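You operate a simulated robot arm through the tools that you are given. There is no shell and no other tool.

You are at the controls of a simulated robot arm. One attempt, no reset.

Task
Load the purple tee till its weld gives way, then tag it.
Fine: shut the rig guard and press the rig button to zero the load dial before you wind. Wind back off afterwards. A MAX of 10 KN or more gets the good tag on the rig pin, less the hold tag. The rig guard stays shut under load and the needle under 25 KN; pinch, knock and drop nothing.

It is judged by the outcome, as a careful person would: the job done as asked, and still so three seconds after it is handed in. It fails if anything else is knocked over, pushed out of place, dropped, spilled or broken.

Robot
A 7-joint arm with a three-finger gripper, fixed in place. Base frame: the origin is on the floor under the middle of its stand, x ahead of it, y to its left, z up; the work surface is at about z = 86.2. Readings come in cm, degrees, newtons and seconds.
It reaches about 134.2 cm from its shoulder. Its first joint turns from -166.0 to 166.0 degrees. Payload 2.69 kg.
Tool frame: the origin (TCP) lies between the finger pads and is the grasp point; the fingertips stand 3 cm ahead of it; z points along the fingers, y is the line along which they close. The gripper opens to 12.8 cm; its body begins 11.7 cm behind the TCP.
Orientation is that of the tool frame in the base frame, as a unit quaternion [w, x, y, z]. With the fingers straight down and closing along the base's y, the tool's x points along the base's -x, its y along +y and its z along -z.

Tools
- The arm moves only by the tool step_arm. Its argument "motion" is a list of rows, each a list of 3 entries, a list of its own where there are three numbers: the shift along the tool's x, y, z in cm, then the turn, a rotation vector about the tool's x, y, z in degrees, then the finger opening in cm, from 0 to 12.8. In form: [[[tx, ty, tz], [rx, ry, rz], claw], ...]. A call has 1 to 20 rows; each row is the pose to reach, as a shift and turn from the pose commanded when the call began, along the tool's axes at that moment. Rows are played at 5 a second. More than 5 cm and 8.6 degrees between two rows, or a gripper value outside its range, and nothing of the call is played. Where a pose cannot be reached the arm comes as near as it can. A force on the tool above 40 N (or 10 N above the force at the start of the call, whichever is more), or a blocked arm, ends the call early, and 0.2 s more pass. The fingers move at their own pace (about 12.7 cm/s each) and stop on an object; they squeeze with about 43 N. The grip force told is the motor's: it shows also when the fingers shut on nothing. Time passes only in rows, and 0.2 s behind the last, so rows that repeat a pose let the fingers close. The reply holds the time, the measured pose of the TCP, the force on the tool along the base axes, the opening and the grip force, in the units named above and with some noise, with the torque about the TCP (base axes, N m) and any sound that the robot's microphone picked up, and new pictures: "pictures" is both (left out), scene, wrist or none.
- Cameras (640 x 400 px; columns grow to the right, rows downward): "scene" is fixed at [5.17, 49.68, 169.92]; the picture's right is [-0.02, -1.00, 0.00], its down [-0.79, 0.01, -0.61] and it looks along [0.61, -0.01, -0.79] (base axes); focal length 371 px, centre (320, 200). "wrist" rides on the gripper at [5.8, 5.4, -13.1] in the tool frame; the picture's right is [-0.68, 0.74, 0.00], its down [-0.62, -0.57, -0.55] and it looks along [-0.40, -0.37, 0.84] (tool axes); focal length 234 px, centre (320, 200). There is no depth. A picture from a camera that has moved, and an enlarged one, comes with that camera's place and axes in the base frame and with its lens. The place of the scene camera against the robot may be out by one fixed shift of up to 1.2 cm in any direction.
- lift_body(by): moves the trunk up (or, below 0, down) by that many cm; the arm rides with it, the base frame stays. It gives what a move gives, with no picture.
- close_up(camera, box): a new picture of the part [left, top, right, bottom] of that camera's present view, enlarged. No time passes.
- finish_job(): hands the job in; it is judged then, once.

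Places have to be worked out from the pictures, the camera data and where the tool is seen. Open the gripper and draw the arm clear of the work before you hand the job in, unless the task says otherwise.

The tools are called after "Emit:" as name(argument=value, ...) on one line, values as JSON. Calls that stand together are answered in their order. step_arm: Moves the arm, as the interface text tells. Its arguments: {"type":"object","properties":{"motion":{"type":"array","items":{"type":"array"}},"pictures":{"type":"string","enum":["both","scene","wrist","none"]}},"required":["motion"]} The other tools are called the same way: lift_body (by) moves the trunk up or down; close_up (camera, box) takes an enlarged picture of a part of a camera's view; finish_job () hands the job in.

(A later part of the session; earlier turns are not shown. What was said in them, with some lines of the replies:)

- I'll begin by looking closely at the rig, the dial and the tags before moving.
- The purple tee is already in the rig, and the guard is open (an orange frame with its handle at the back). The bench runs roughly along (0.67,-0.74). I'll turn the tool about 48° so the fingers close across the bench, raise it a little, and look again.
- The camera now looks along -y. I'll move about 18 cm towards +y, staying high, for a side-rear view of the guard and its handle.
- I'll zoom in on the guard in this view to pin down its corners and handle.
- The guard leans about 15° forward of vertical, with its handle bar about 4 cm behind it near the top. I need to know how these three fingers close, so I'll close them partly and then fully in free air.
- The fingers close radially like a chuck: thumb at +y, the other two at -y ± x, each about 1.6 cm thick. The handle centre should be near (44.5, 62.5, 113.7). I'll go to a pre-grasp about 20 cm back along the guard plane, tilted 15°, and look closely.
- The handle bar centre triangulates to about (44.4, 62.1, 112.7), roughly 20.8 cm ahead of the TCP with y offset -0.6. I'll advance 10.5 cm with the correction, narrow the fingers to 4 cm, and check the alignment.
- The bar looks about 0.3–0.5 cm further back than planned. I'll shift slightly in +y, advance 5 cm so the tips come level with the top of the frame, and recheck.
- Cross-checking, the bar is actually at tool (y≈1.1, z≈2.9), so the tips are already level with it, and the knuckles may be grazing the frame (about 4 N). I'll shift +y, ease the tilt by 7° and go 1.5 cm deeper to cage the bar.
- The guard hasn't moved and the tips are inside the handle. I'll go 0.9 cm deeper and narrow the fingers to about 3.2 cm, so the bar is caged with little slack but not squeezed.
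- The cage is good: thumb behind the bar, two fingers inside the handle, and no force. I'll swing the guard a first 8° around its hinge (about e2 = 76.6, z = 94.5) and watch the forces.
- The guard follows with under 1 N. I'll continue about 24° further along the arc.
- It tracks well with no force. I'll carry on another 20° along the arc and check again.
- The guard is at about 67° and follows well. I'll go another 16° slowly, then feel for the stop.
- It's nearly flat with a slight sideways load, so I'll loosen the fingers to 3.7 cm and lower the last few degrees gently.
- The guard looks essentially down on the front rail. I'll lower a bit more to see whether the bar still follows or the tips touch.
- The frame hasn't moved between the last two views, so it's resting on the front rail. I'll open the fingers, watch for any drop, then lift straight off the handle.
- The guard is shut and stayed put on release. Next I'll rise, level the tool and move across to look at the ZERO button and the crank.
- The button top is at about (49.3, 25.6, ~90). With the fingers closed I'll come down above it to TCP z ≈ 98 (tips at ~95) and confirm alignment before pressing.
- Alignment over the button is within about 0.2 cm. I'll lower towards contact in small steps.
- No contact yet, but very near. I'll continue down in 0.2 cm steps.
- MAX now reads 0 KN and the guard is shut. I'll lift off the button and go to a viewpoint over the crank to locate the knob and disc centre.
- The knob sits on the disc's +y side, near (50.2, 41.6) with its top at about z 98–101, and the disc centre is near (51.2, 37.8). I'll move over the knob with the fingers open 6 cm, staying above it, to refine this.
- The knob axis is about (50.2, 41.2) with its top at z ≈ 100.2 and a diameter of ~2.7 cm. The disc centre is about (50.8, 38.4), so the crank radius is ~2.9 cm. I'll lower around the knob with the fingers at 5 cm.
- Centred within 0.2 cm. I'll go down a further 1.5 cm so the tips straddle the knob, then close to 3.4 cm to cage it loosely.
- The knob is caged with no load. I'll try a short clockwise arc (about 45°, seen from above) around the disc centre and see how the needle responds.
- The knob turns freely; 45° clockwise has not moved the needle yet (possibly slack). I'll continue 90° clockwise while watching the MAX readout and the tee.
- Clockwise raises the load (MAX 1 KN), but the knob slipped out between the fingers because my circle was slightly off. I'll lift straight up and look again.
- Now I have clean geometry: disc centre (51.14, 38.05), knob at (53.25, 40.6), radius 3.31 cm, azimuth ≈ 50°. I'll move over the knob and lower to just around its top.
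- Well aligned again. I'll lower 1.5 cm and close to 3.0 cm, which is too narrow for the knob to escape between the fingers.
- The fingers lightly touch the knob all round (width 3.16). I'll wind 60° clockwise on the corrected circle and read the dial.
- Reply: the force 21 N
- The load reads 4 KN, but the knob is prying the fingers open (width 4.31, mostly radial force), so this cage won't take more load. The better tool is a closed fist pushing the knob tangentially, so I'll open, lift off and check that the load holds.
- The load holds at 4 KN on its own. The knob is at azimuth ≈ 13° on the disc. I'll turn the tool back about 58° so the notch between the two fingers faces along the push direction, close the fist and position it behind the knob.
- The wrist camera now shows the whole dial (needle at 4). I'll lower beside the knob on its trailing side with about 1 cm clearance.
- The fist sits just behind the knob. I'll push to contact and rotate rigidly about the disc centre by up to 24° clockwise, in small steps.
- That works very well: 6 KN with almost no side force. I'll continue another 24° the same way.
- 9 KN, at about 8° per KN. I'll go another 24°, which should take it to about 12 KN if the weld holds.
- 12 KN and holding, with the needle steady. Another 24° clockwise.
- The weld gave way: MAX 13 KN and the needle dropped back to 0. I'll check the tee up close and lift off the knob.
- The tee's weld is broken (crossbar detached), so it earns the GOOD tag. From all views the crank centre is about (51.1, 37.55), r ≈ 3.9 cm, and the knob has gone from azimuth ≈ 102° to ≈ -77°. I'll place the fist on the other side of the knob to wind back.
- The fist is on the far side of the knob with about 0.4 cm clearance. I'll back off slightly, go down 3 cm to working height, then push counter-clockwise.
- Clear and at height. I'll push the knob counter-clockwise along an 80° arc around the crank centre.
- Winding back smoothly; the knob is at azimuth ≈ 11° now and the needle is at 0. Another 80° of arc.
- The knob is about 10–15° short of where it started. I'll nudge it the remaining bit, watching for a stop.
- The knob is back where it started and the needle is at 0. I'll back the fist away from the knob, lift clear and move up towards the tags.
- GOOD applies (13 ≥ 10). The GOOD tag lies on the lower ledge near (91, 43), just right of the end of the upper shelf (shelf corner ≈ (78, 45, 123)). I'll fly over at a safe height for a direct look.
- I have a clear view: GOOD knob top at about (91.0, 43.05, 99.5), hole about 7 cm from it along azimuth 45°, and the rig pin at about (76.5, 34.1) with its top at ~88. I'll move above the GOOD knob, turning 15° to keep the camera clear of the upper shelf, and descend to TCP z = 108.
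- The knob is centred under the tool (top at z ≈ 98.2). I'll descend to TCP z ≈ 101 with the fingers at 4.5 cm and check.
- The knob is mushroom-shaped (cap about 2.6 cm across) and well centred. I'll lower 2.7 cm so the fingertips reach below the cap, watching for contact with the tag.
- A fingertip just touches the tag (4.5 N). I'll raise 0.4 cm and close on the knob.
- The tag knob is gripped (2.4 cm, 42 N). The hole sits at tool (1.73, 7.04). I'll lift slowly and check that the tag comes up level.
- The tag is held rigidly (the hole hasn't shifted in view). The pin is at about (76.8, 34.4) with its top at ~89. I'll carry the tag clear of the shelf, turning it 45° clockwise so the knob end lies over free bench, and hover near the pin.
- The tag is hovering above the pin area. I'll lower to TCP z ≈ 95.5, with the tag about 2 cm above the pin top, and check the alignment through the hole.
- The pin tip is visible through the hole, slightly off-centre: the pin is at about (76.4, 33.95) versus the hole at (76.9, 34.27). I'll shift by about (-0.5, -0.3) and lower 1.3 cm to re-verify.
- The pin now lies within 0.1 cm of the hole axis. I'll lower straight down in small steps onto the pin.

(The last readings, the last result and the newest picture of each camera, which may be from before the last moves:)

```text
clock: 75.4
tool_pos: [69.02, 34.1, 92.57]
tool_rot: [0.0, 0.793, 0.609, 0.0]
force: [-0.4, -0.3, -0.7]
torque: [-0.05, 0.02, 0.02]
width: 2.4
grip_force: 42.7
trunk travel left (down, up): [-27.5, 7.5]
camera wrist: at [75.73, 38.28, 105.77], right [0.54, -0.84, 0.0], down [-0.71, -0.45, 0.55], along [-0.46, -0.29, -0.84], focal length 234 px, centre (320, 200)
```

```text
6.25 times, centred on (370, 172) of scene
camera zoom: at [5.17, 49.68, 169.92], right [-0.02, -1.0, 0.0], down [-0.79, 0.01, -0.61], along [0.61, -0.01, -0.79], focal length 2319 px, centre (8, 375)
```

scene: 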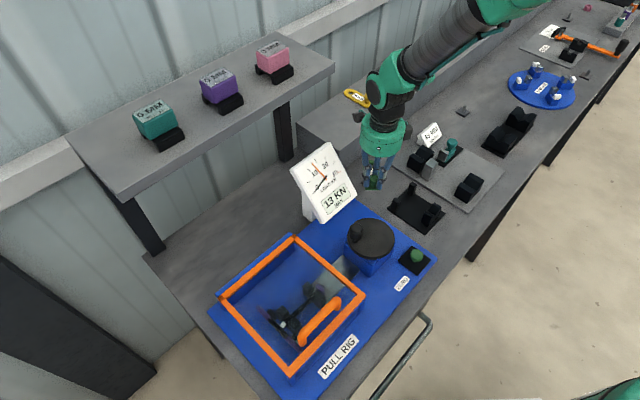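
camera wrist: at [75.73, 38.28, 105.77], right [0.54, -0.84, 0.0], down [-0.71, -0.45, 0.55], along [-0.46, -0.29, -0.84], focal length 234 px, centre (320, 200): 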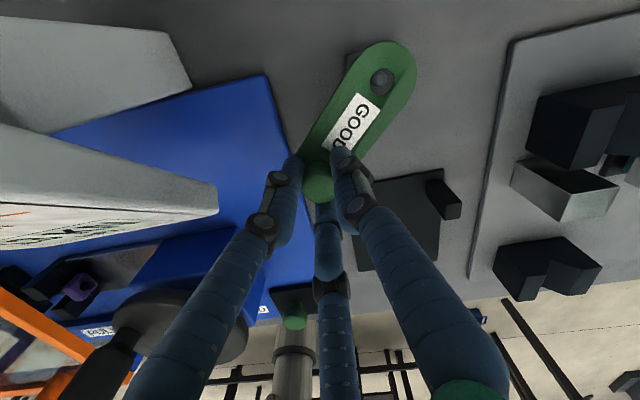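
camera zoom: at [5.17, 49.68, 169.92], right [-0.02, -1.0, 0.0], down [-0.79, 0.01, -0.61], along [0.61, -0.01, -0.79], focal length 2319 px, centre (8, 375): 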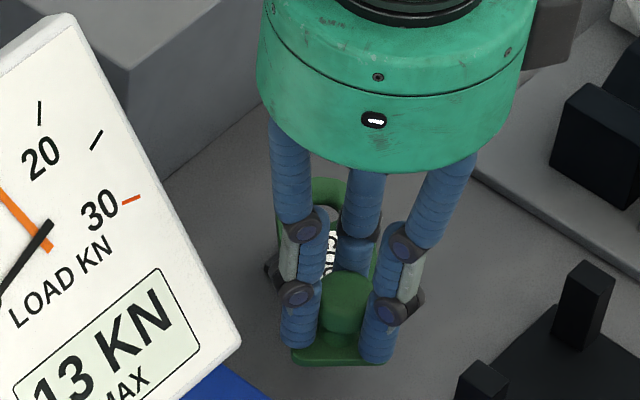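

The pin is centred in the hole and entering. I'll continue down gently towards the pin's base plate.

Emit:
step_arm(motion=[[[0, 0, 0.4], [0, 0, 0], 0.5], [[0, 0, 0.8], [0, 0, 0], 0.5], [[0, 0, 1.1], [0, 0, 0], 0.5], [[0, 0, 1.4], [0, 0, 0], 0.5]], pictures="wrist")

Emit:
close_up(camera="wrist", box=[340, 50, 420, 100])

Emit:
close_up(camera="scene", box=[330, 140, 410, 204])

```text
clock: 76.4
tool_pos: [69.12, 34.09, 91.29]
tool_rot: [0.001, 0.793, 0.609, 0.0]
force: [-0.4, 0.3, -0.7]
torque: [0.0, -0.02, 0.02]
width: 2.4
grip_force: 42.9
trunk travel left (down, up): [-27.5, 7.5]
camera wrist: at [75.76, 38.28, 104.43], right [0.54, -0.84, 0.0], down [-0.71, -0.45, 0.55], along [-0.46, -0.29, -0.84], focal length 234 px, centre (320, 200)
```

wrist: 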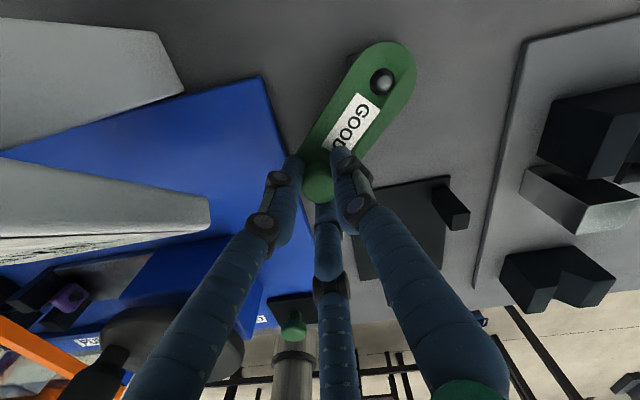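

```text
8.00 times, centred on (380, 75) of wrist
camera zoom: at [75.76, 38.28, 104.43], right [0.54, -0.84, 0.0], down [-0.71, -0.45, 0.55], along [-0.46, -0.29, -0.84], focal length 1873 px, centre (-160, 1200)
```

zoom: 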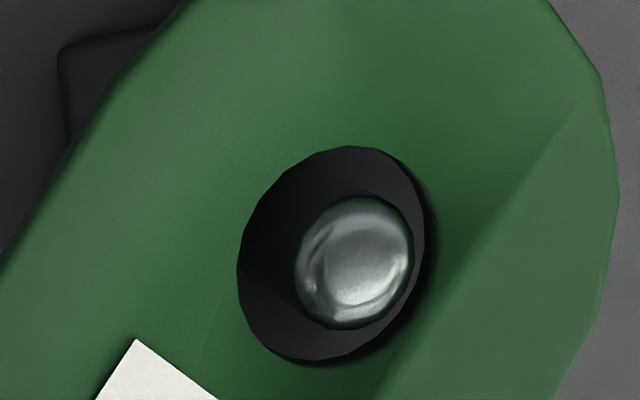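

```text
6.25 times, centred on (370, 172) of scene
camera zoom: at [5.17, 49.68, 169.92], right [-0.02, -1.0, 0.0], down [-0.79, 0.01, -0.61], along [0.61, -0.01, -0.79], focal length 2319 px, centre (8, 375)
```

zoom: 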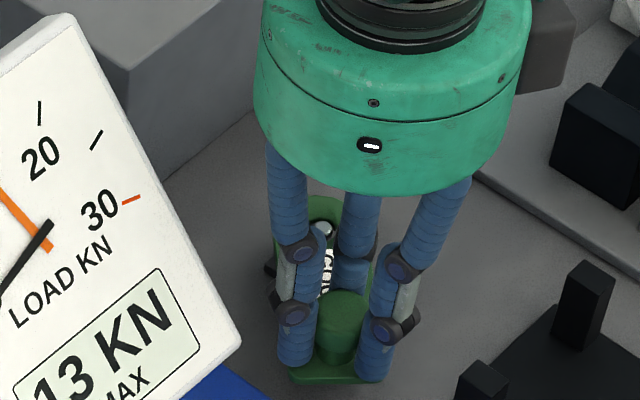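

The pin has come through the hole. I'll lower the last few millimetres until the tag rests, then release.

Emit:
step_arm(motion=[[[0, 0, 0.15], [0, 0, 0], 0.5], [[0, 0, 0.3], [0, 0, 0], 0.5], [[0, 0, 0.45], [0, 0, 0], 0.5], [[0, 0, 0.6], [0, 0, 0], 0.5]], pictures="wrist")

Emit:
close_up(camera="scene", box=[330, 140, 410, 204])

```text
clock: 77.4
tool_pos: [69.08, 34.2, 90.67]
tool_rot: [0.0, 0.794, 0.608, -0.001]
force: [0.2, 1.1, 0.2]
torque: [-0.04, -0.03, -0.03]
width: 2.38
grip_force: 42.6
trunk travel left (down, up): [-27.5, 7.5]
camera wrist: at [75.71, 38.29, 103.78], right [0.54, -0.84, 0.0], down [-0.71, -0.45, 0.55], along [-0.46, -0.29, -0.84], focal length 234 px, centre (320, 200)
```

wrist: 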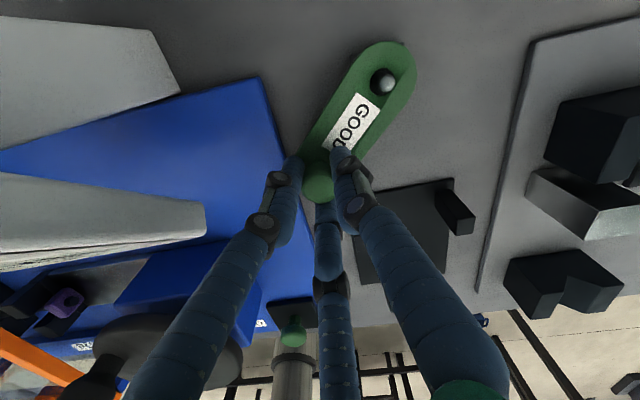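

```text
6.25 times, centred on (370, 172) of scene
camera zoom: at [5.17, 49.68, 169.92], right [-0.02, -1.0, 0.0], down [-0.79, 0.01, -0.61], along [0.61, -0.01, -0.79], focal length 2319 px, centre (8, 375)
```

zoom: 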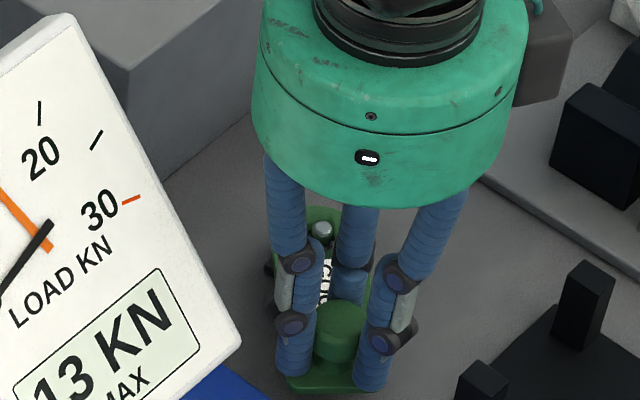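

Still no contact, so I'll keep going down in 1.5 mm steps.

Emit:
step_arm(motion=[[[0, 0, 0.15], [0, 0, 0], 0.5], [[0, 0, 0.3], [0, 0, 0], 0.5], [[0, 0, 0.45], [0, 0, 0], 0.5]], pictures="wrist")

Emit:
close_up(camera="wrist", box=[340, 50, 420, 100])

Emit:
close_up(camera="scene", box=[330, 140, 410, 204])

```text
clock: 78.2
tool_pos: [69.13, 34.06, 90.27]
tool_rot: [0.001, 0.794, 0.608, 0.0]
force: [0.4, -0.3, -1.0]
torque: [0.02, 0.0, 0.01]
width: 2.39
grip_force: 42.9
trunk travel left (down, up): [-27.5, 7.5]
camera wrist: at [75.72, 38.27, 103.36], right [0.54, -0.84, 0.0], down [-0.71, -0.45, 0.55], along [-0.46, -0.29, -0.84], focal length 234 px, centre (320, 200)
```

wrist: 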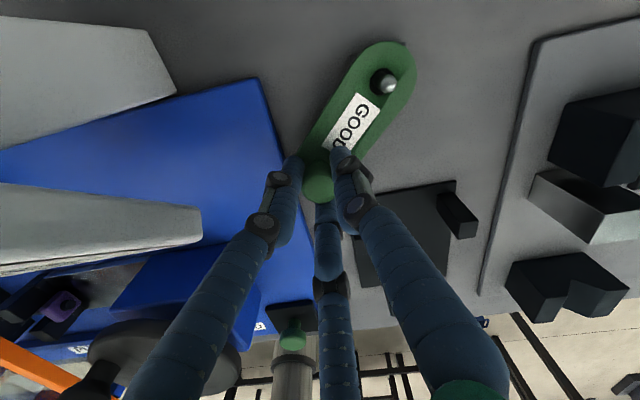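

```text
8.00 times, centred on (380, 75) of wrist
camera zoom: at [75.72, 38.27, 103.36], right [0.54, -0.84, 0.0], down [-0.71, -0.45, 0.55], along [-0.46, -0.29, -0.84], focal length 1873 px, centre (-160, 1200)
```

zoom: 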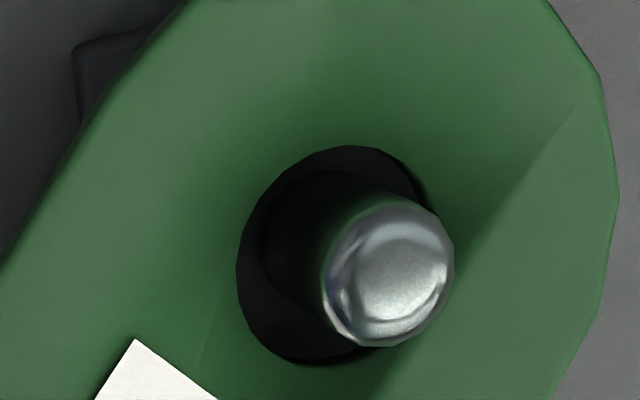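

```text
6.25 times, centred on (370, 172) of scene
camera zoom: at [5.17, 49.68, 169.92], right [-0.02, -1.0, 0.0], down [-0.79, 0.01, -0.61], along [0.61, -0.01, -0.79], focal length 2319 px, centre (8, 375)
```

zoom: 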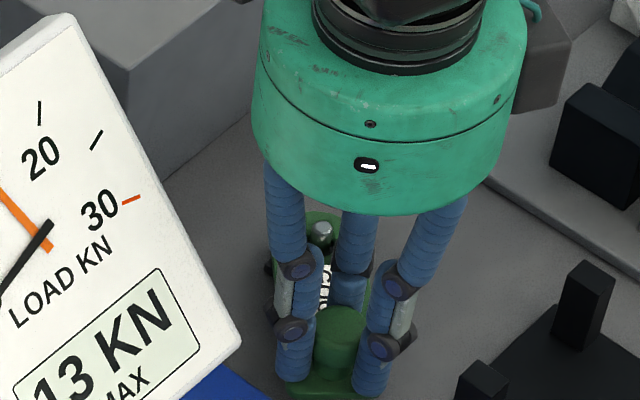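

The pin now stands well out of the hole and there is still no contact. A little further.

Emit:
step_arm(motion=[[[0, 0, 0.15], [0, 0, 0], 0.5], [[0, 0, 0.3], [0, 0, 0], 0.5], [[0, 0, 0.45], [0, 0, 0], 0.5]], pictures="wrist")

Emit:
close_up(camera="wrist", box=[340, 50, 420, 100])

```text
clock: 79.0
tool_pos: [69.03, 34.14, 89.81]
tool_rot: [0.001, 0.793, 0.609, 0.0]
force: [-0.1, -0.2, -0.2]
torque: [0.01, -0.02, 0.01]
width: 2.4
grip_force: 43.3
trunk travel left (down, up): [-27.5, 7.5]
camera wrist: at [75.71, 38.3, 102.9], right [0.54, -0.84, 0.0], down [-0.71, -0.45, 0.55], along [-0.46, -0.29, -0.84], focal length 234 px, centre (320, 200)
```

wrist: 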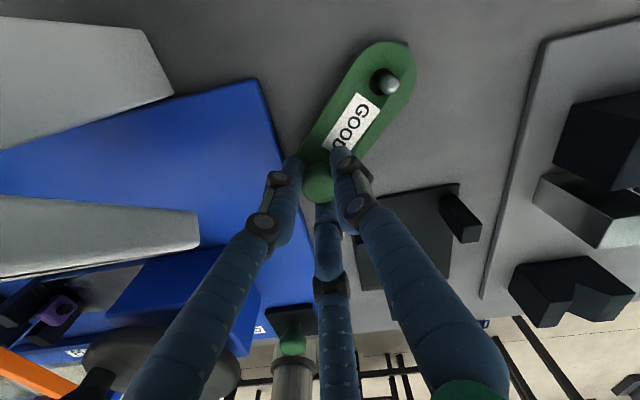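

```text
8.00 times, centred on (380, 75) of wrist
camera zoom: at [75.71, 38.3, 102.9], right [0.54, -0.84, 0.0], down [-0.71, -0.45, 0.55], along [-0.46, -0.29, -0.84], focal length 1873 px, centre (-160, 1200)
```

zoom: 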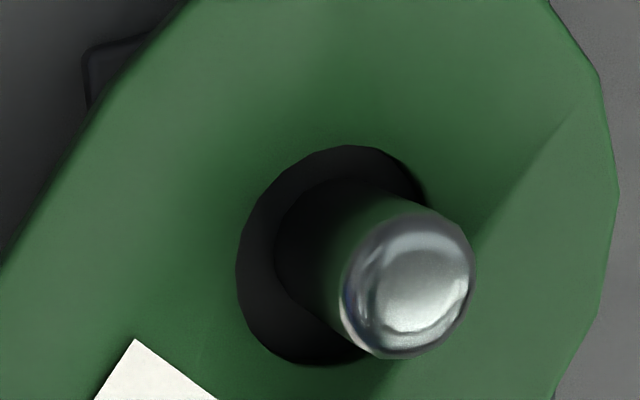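

Almost there. I'll continue in 1 mm steps until I feel the plate.

Emit:
step_arm(motion=[[[0, 0, 0.1], [0, 0, 0], 0.5], [[0, 0, 0.2], [0, 0, 0], 0.5], [[0, 0, 0.3], [0, 0, 0], 0.5]], pictures="wrist")

Emit:
close_up(camera="scene", box=[330, 140, 410, 204])

Emit:
close_up(camera="wrist", box=[290, 30, 430, 120])

```text
clock: 79.8
tool_pos: [69.08, 34.17, 89.49]
tool_rot: [0.0, 0.793, 0.609, 0.001]
force: [0.1, 0.3, -0.8]
torque: [0.01, 0.02, 0.01]
width: 2.39
grip_force: 43.0
trunk travel left (down, up): [-27.5, 7.5]
camera wrist: at [75.71, 38.31, 102.62], right [0.54, -0.84, 0.0], down [-0.71, -0.45, 0.55], along [-0.46, -0.29, -0.84], focal length 234 px, centre (320, 200)
```

wrist: 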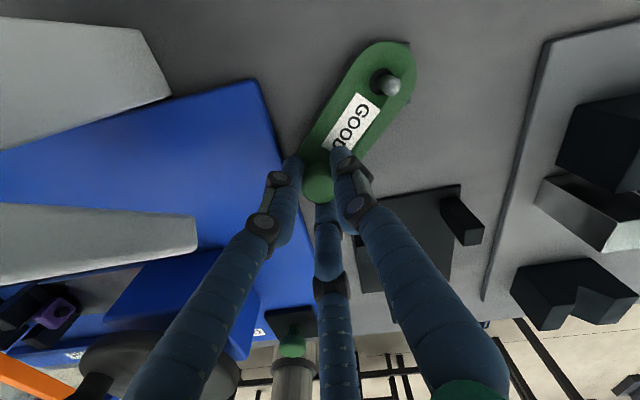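

```text
6.25 times, centred on (370, 172) of scene
camera zoom: at [5.17, 49.68, 169.92], right [-0.02, -1.0, 0.0], down [-0.79, 0.01, -0.61], along [0.61, -0.01, -0.79], focal length 2319 px, centre (8, 375)
```

zoom: 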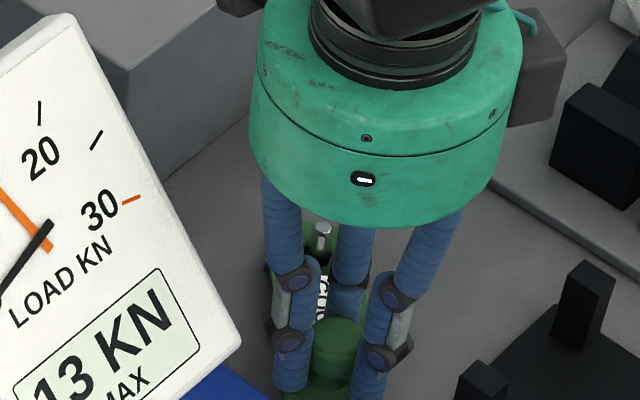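

```text
4.44 times, centred on (360, 75) of wrist
camera zoom: at [75.71, 38.31, 102.62], right [0.54, -0.84, 0.0], down [-0.71, -0.45, 0.55], along [-0.46, -0.29, -0.84], focal length 1041 px, centre (142, 756)
```

zoom: 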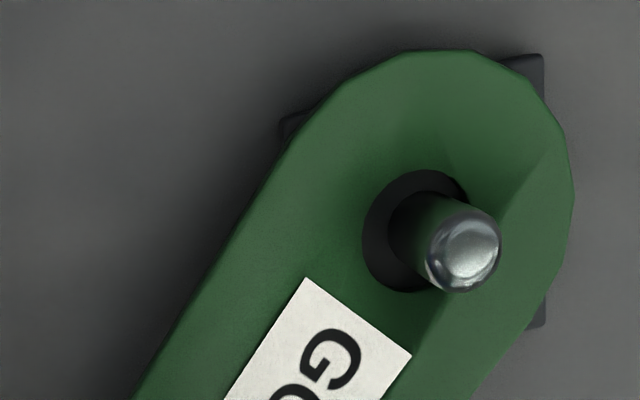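

Only a few millimetres remain. I'll go down another 2–3 mm, checking for contact.

Emit:
step_arm(motion=[[[0, 0, 0.1], [0, 0, 0], 0.5], [[0, 0, 0.2], [0, 0, 0], 0.5], [[0, 0, 0.3], [0, 0, 0], 0.5]], pictures="wrist")

Emit:
close_up(camera="wrist", box=[290, 30, 430, 120])

```text
clock: 80.6
tool_pos: [69.09, 34.17, 89.45]
tool_rot: [0.0, 0.793, 0.609, 0.001]
force: [-3.8, -0.5, 9.2]
torque: [0.01, -0.45, 0.0]
width: 2.37
grip_force: 43.2
trunk travel left (down, up): [-27.5, 7.5]
camera wrist: at [75.75, 38.33, 102.44], right [0.54, -0.84, 0.0], down [-0.71, -0.45, 0.55], along [-0.46, -0.29, -0.84], focal length 234 px, centre (320, 200)
```

wrist: 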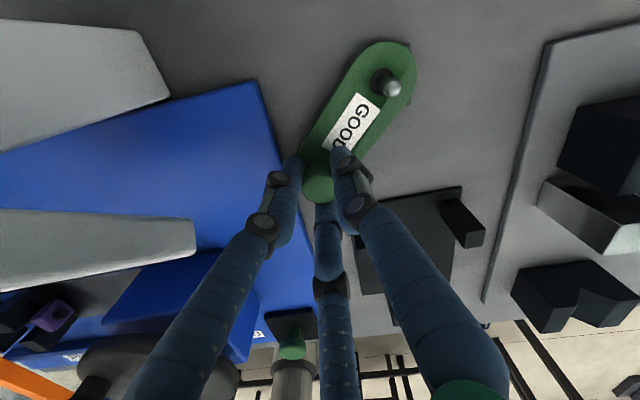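

```text
4.44 times, centred on (360, 75) of wrist
camera zoom: at [75.75, 38.33, 102.44], right [0.54, -0.84, 0.0], down [-0.71, -0.45, 0.55], along [-0.46, -0.29, -0.84], focal length 1041 px, centre (142, 756)
```

zoom: 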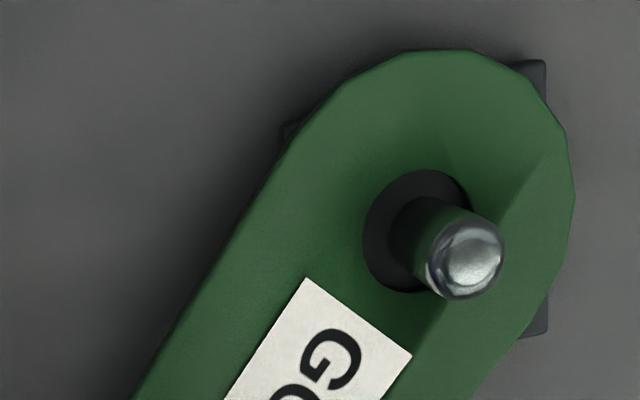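

The tag is seated on the pin's base (9 N contact). I'll ease up 1.5 mm and open only to 3.2 cm, because a finger points at the nearby black fixture, then lift straight off.

Emit:
step_arm(motion=[[[0, 0, -0.3], [0, 0, 0], 0.5], [[0, 0, -0.3], [0, 0, 0], 2.4], [[0, 0, -0.3], [0, 0, 0], 2.8], [[0, 0, -0.3], [0, 0, 0], 3.2], [[0, 0, -0.3], [0, 0, 0], 3.2]])

Emit:
close_up(camera="wrist", box=[270, 30, 430, 150])

Emit:
close_up(camera="scene", box=[330, 140, 410, 204])

```text
clock: 81.8
tool_pos: [69.14, 34.19, 89.47]
tool_rot: [0.0, 0.793, 0.609, 0.0]
force: [-0.1, 0.4, 0.0]
torque: [0.01, -0.02, -0.02]
width: 3.18
grip_force: 0.0
trunk travel left (down, up): [-27.5, 7.5]
camera wrist: at [75.72, 38.3, 102.61], right [0.54, -0.84, 0.0], down [-0.71, -0.45, 0.55], along [-0.46, -0.29, -0.84], focal length 234 px, centre (320, 200)
```

scene: 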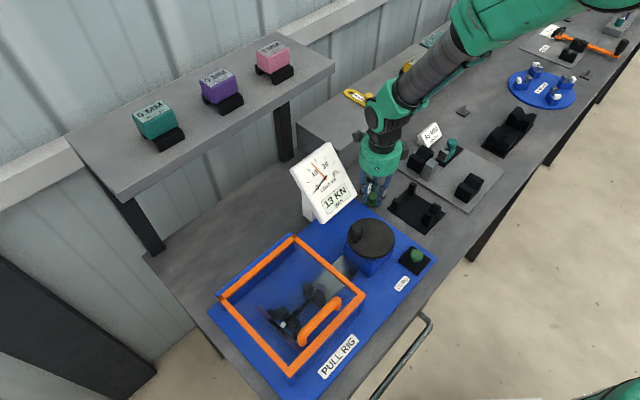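
wrist: 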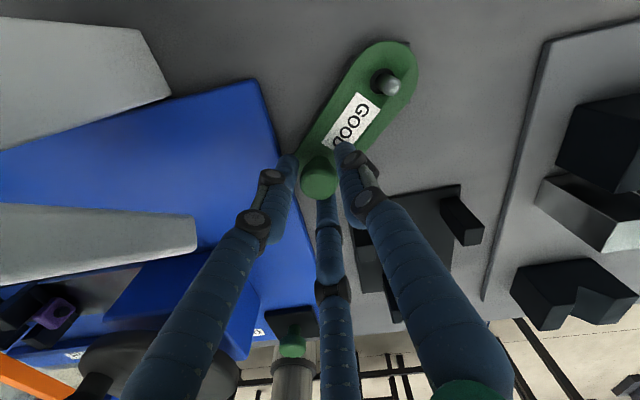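

```text
3.33 times, centred on (350, 90) of wrist
camera zoom: at [75.72, 38.3, 102.61], right [0.54, -0.84, 0.0], down [-0.71, -0.45, 0.55], along [-0.46, -0.29, -0.84], focal length 781 px, centre (220, 567)
```

zoom: 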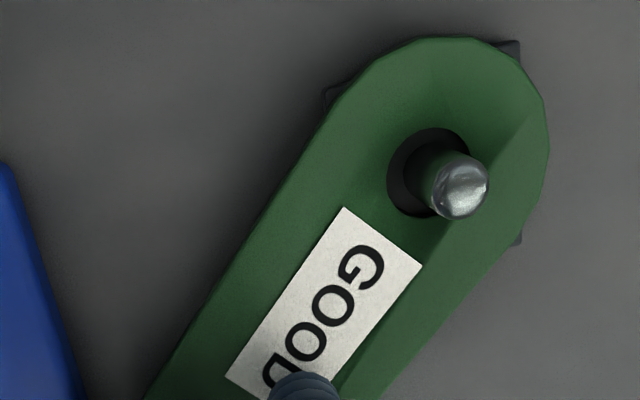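

```text
6.25 times, centred on (370, 172) of scene
camera zoom: at [5.17, 49.68, 169.92], right [-0.02, -1.0, 0.0], down [-0.79, 0.01, -0.61], along [0.61, -0.01, -0.79], focal length 2319 px, centre (8, 375)
```

zoom: 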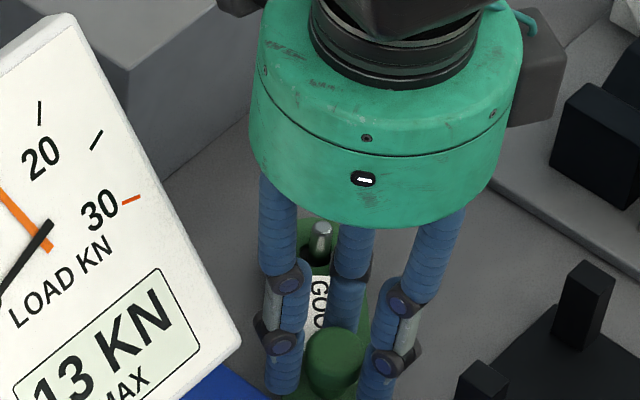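

Released: the tag rests around the pin and the pin stands through the hole. I'll re-centre slightly over the knob, open a touch more and lift straight up.

Emit:
step_arm(motion=[[[0.25, 0.25, 0], [0, 0, 0], 3.4], [[0.25, 0.25, 0], [0, 0, 0], 3.8], [[0.25, 0.25, -0.7], [0, 0, 0], 3.8], [[0.25, 0.25, -1.8], [0, 0, 0], 3.8], [[0.25, 0.25, -3.5], [0, 0, 0], 3.8], [[0.25, 0.25, -6], [0, 0, 0], 3.8], [[0.25, 0.25, -9.5], [0, 0, 0], 3.8], [[0.25, 0.25, -13.5], [0, 0, 0], 3.8]])

Emit:
close_up(camera="wrist", box=[220, 10, 460, 160])

Emit:
close_up(camera="scene", box=[320, 140, 440, 230])

```text
clock: 83.6
tool_pos: [69.3, 34.27, 103.05]
tool_rot: [0.0, 0.793, 0.609, -0.001]
force: [-1.1, -0.2, -0.2]
torque: [0.02, -0.02, 0.01]
width: 3.76
grip_force: 0.1
trunk travel left (down, up): [-27.5, 7.5]
camera wrist: at [75.95, 38.36, 116.1], right [0.54, -0.84, 0.0], down [-0.7, -0.45, 0.55], along [-0.46, -0.29, -0.84], focal length 234 px, centre (320, 200)
```

scene: 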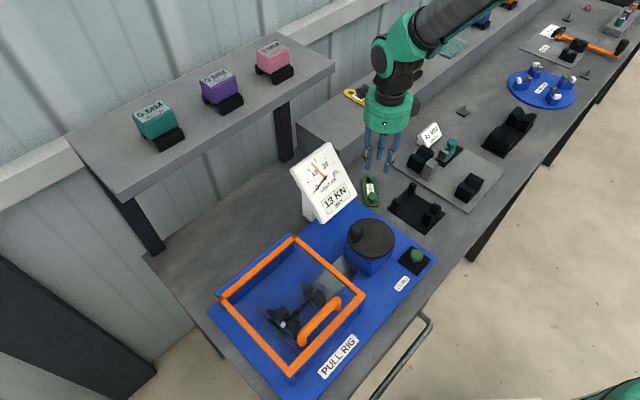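
wrist: 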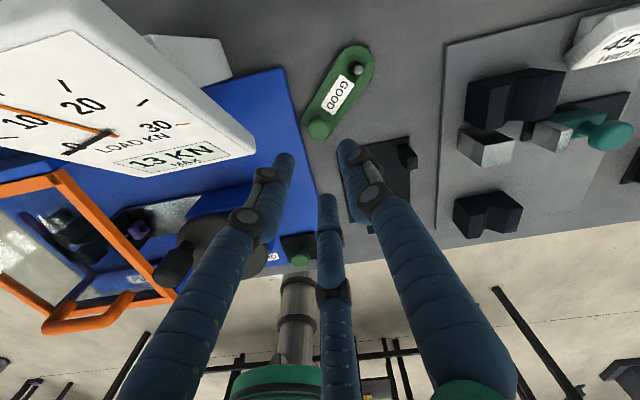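

```text
2.67 times, centred on (340, 85) of wrist
camera zoom: at [75.95, 38.36, 116.1], right [0.54, -0.84, 0.0], down [-0.7, -0.45, 0.55], along [-0.46, -0.29, -0.84], focal length 624 px, centre (267, 507)
```

zoom: 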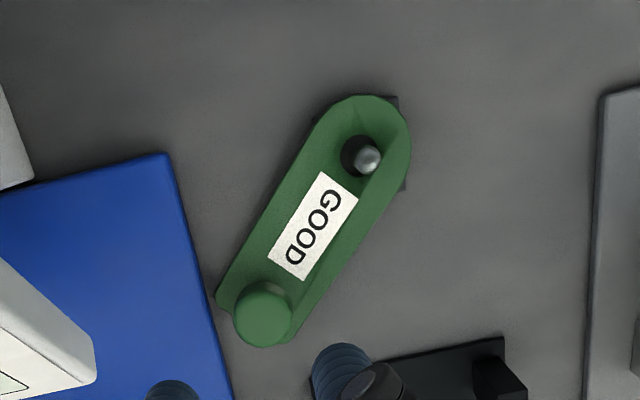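

```text
4.44 times, centred on (380, 185) of scene
camera zoom: at [5.17, 49.68, 169.92], right [-0.02, -1.0, 0.0], down [-0.79, 0.01, -0.61], along [0.61, -0.01, -0.79], focal length 1649 px, centre (53, 267)
```

zoom: 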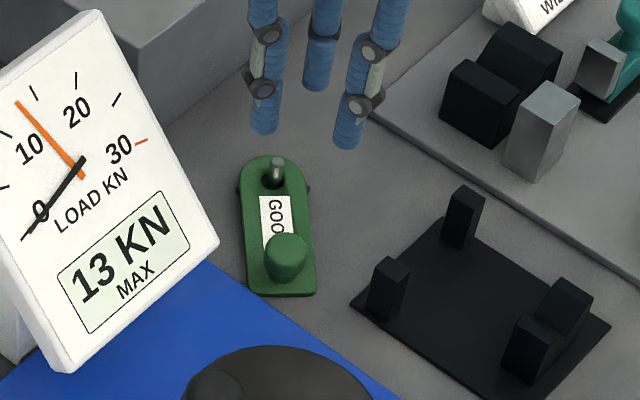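

The GOOD tag hangs on the rig pin. I'll now retreat upward and return to the earlier crank viewpoint to confirm the knob is back where it began.

Emit:
step_arm(motion=[[[0, 0, -4.5], [0, 0, -5], 3.8], [[0, 0, -9], [0, 0, -12], 3.8], [[0, 0, -13.5], [0, 0, -19], 4], [[0, 0, -18], [0, 0, -26], 4], [[-0.1, -4.2, -18.7], [0, 0, -33], 4], [[-0.3, -8.6, -18.7], [0, 0, -39], 4], [[-0.5, -13, -18.7], [0, 0, -45], 4], [[-0.7, -17.4, -18.7], [0, 0, -51], 4], [[-0.9, -21.8, -18.7], [0, 0, -56], 4], [[-1.0, -26.2, -18.7], [0, 0, -60], 4], [[-1.0, -26.2, -18.7], [0, 0, -60], 4]])

Emit:
close_up(camera="wrist", box=[240, 30, 480, 180])

Emit:
close_up(camera="scene", box=[280, 130, 480, 290])

Emit:
close_up(camera="scene", box=[200, 220, 400, 390])

```text
clock: 86.0
tool_pos: [43.65, 40.1, 121.78]
tool_rot: [0.0, 0.382, 0.924, 0.0]
force: [-0.2, -0.6, 0.2]
torque: [-0.02, -0.03, -0.01]
width: 4.0
grip_force: 0.1
trunk travel left (down, up): [-27.5, 7.5]
camera wrist: at [43.32, 47.94, 134.8], right [1.0, 0.04, 0.0], down [0.04, -0.84, 0.55], along [0.02, -0.55, -0.84], focal length 234 px, centre (320, 200)
```

scene: 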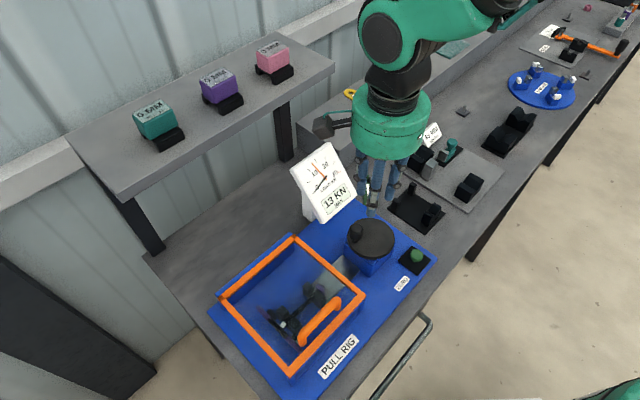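
wrist: 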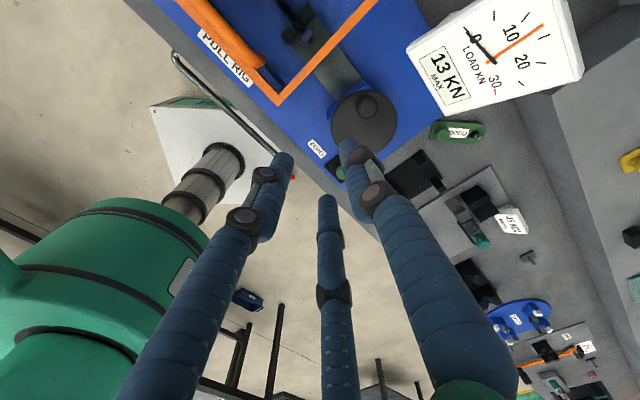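

```text
2.67 times, centred on (360, 105) of wrist
camera zoom: at [43.32, 47.94, 134.8], right [1.0, 0.04, 0.0], down [0.04, -0.84, 0.55], along [0.02, -0.55, -0.84], focal length 624 px, centre (213, 453)
```

zoom: 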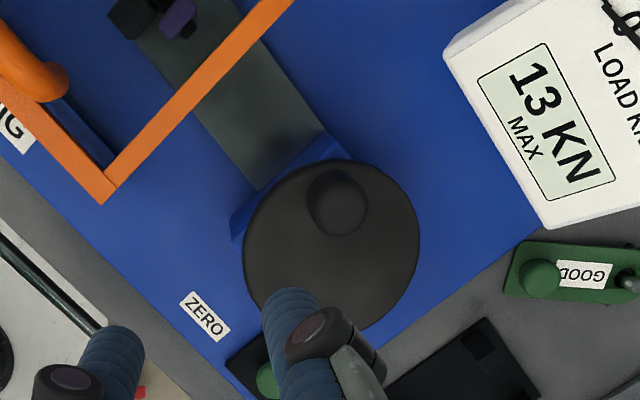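

```text
2.50 times, centred on (380, 210) of scene
camera zoom: at [5.17, 49.68, 169.92], right [-0.02, -1.0, 0.0], down [-0.79, 0.01, -0.61], along [0.61, -0.01, -0.79], focal length 928 px, centre (170, 175)
```

zoom: 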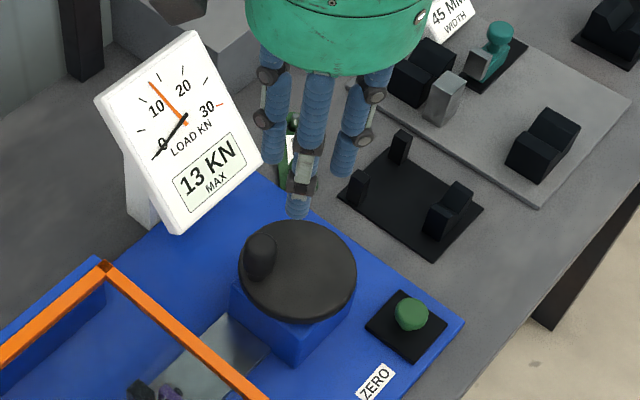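

```text
2.35 times, centred on (300, 305) of scene
camera zoom: at [5.17, 49.68, 169.92], right [-0.02, -1.0, 0.0], down [-0.79, 0.01, -0.61], along [0.61, -0.01, -0.79], focal length 873 px, centre (367, -47)
```

zoom: 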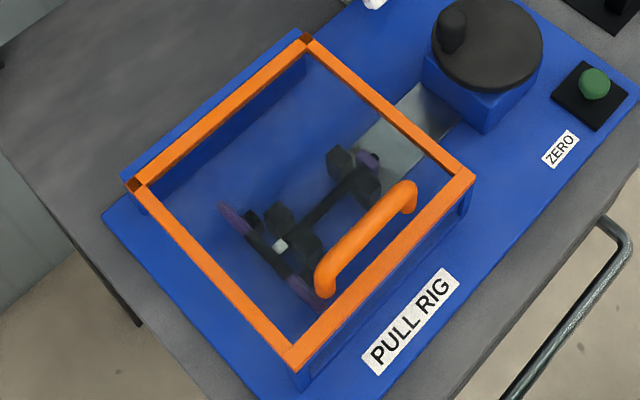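

The knob sits where it was at the start, the needle is at 0 with MAX 13 KN, the guard is shut, and the GOOD tag is on the rig pin. I'll open the gripper and draw the arm up and clear.

Emit:
step_arm(motion=[[[0, 0, -4], [0, 0, 0], 6], [[0, 0, -8], [0, 0, 0], 9], [[0.5, -1, -12], [0, 0, 0], 12.8], [[1, -2, -16], [0, 0, 0], 12.8], [[1, -2, -18], [0, 0, 0], 12.8], [[1, -2, -18], [0, 0, 0], 12.8], [[1, -2, -18], [0, 0, 0], 12.8], [[1, -2, -18], [0, 0, 0], 12.8]])

Emit:
close_up(camera="scene", box=[280, 60, 480, 220])

```text
clock: 87.8
tool_pos: [41.75, 39.57, 139.66]
tool_rot: [0.0, 0.383, 0.924, 0.0]
force: [0.3, -0.3, -0.1]
torque: [-0.04, 0.03, -0.02]
width: 12.79
grip_force: 0.0
trunk travel left (down, up): [-27.5, 7.5]
camera wrist: at [41.32, 47.32, 152.85], right [1.0, 0.04, 0.0], down [0.04, -0.84, 0.55], along [0.02, -0.55, -0.84], focal length 234 px, centre (320, 200)
```

scene: 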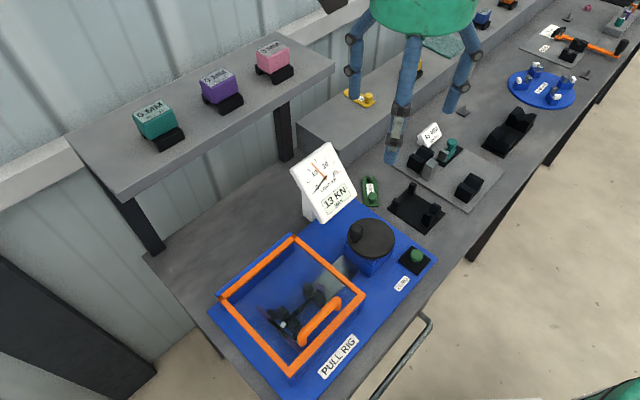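
wrist: 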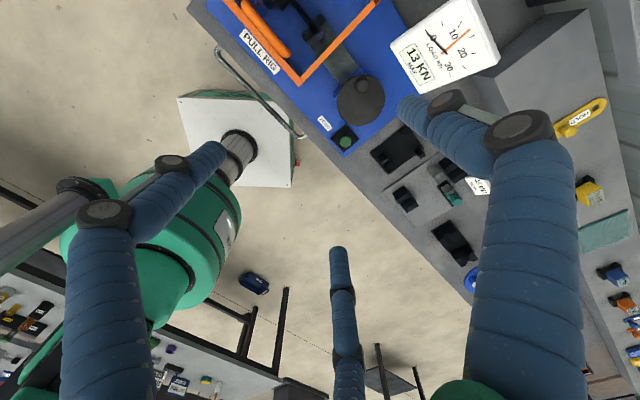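

```text
2.50 times, centred on (380, 140) of scene
camera zoom: at [5.17, 49.68, 169.92], right [-0.02, -1.0, 0.0], down [-0.79, 0.01, -0.61], along [0.61, -0.01, -0.79], focal length 928 px, centre (170, 350)
```

zoom: 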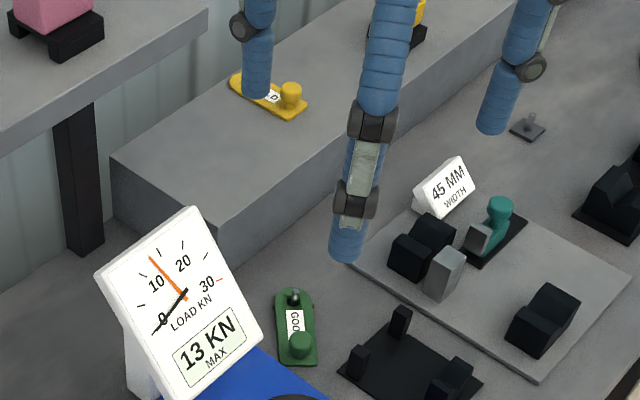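

The weld broke at 13 KN and the crank is wound back with the needle at 0. The guard is shut, the GOOD tag is on the rig pin, nothing else has been disturbed, and the arm is clear with the gripper open. I'm handing the job in.

Emit:
finish_job()

```text
The job is handed in.
```

The purple tee's weld gave way at 13 KN, so it got the good tag, which now hangs on the rig pin. The job is handed in, but no verdict came back.

- **Before winding:** I shut the rig guard and pressed the rig button; the MAX reading went to 0 KN.
- **Load:** The guard stayed shut throughout, and the needle peaked at 13 KN, well under the 25 KN limit.
- **First grips on the crank:** I first gripped the crank knob with the fingers. It slipped out once, and later it pushed them apart. The load held both times. I then pushed the knob with closed fingers, which worked cleanly.
- **Winding back:** The crank is back at its starting position and the needle reads 0.
- **Everything else:** In the last pictures nothing else looks knocked over, moved or dropped. The arm is clear with the gripper open.
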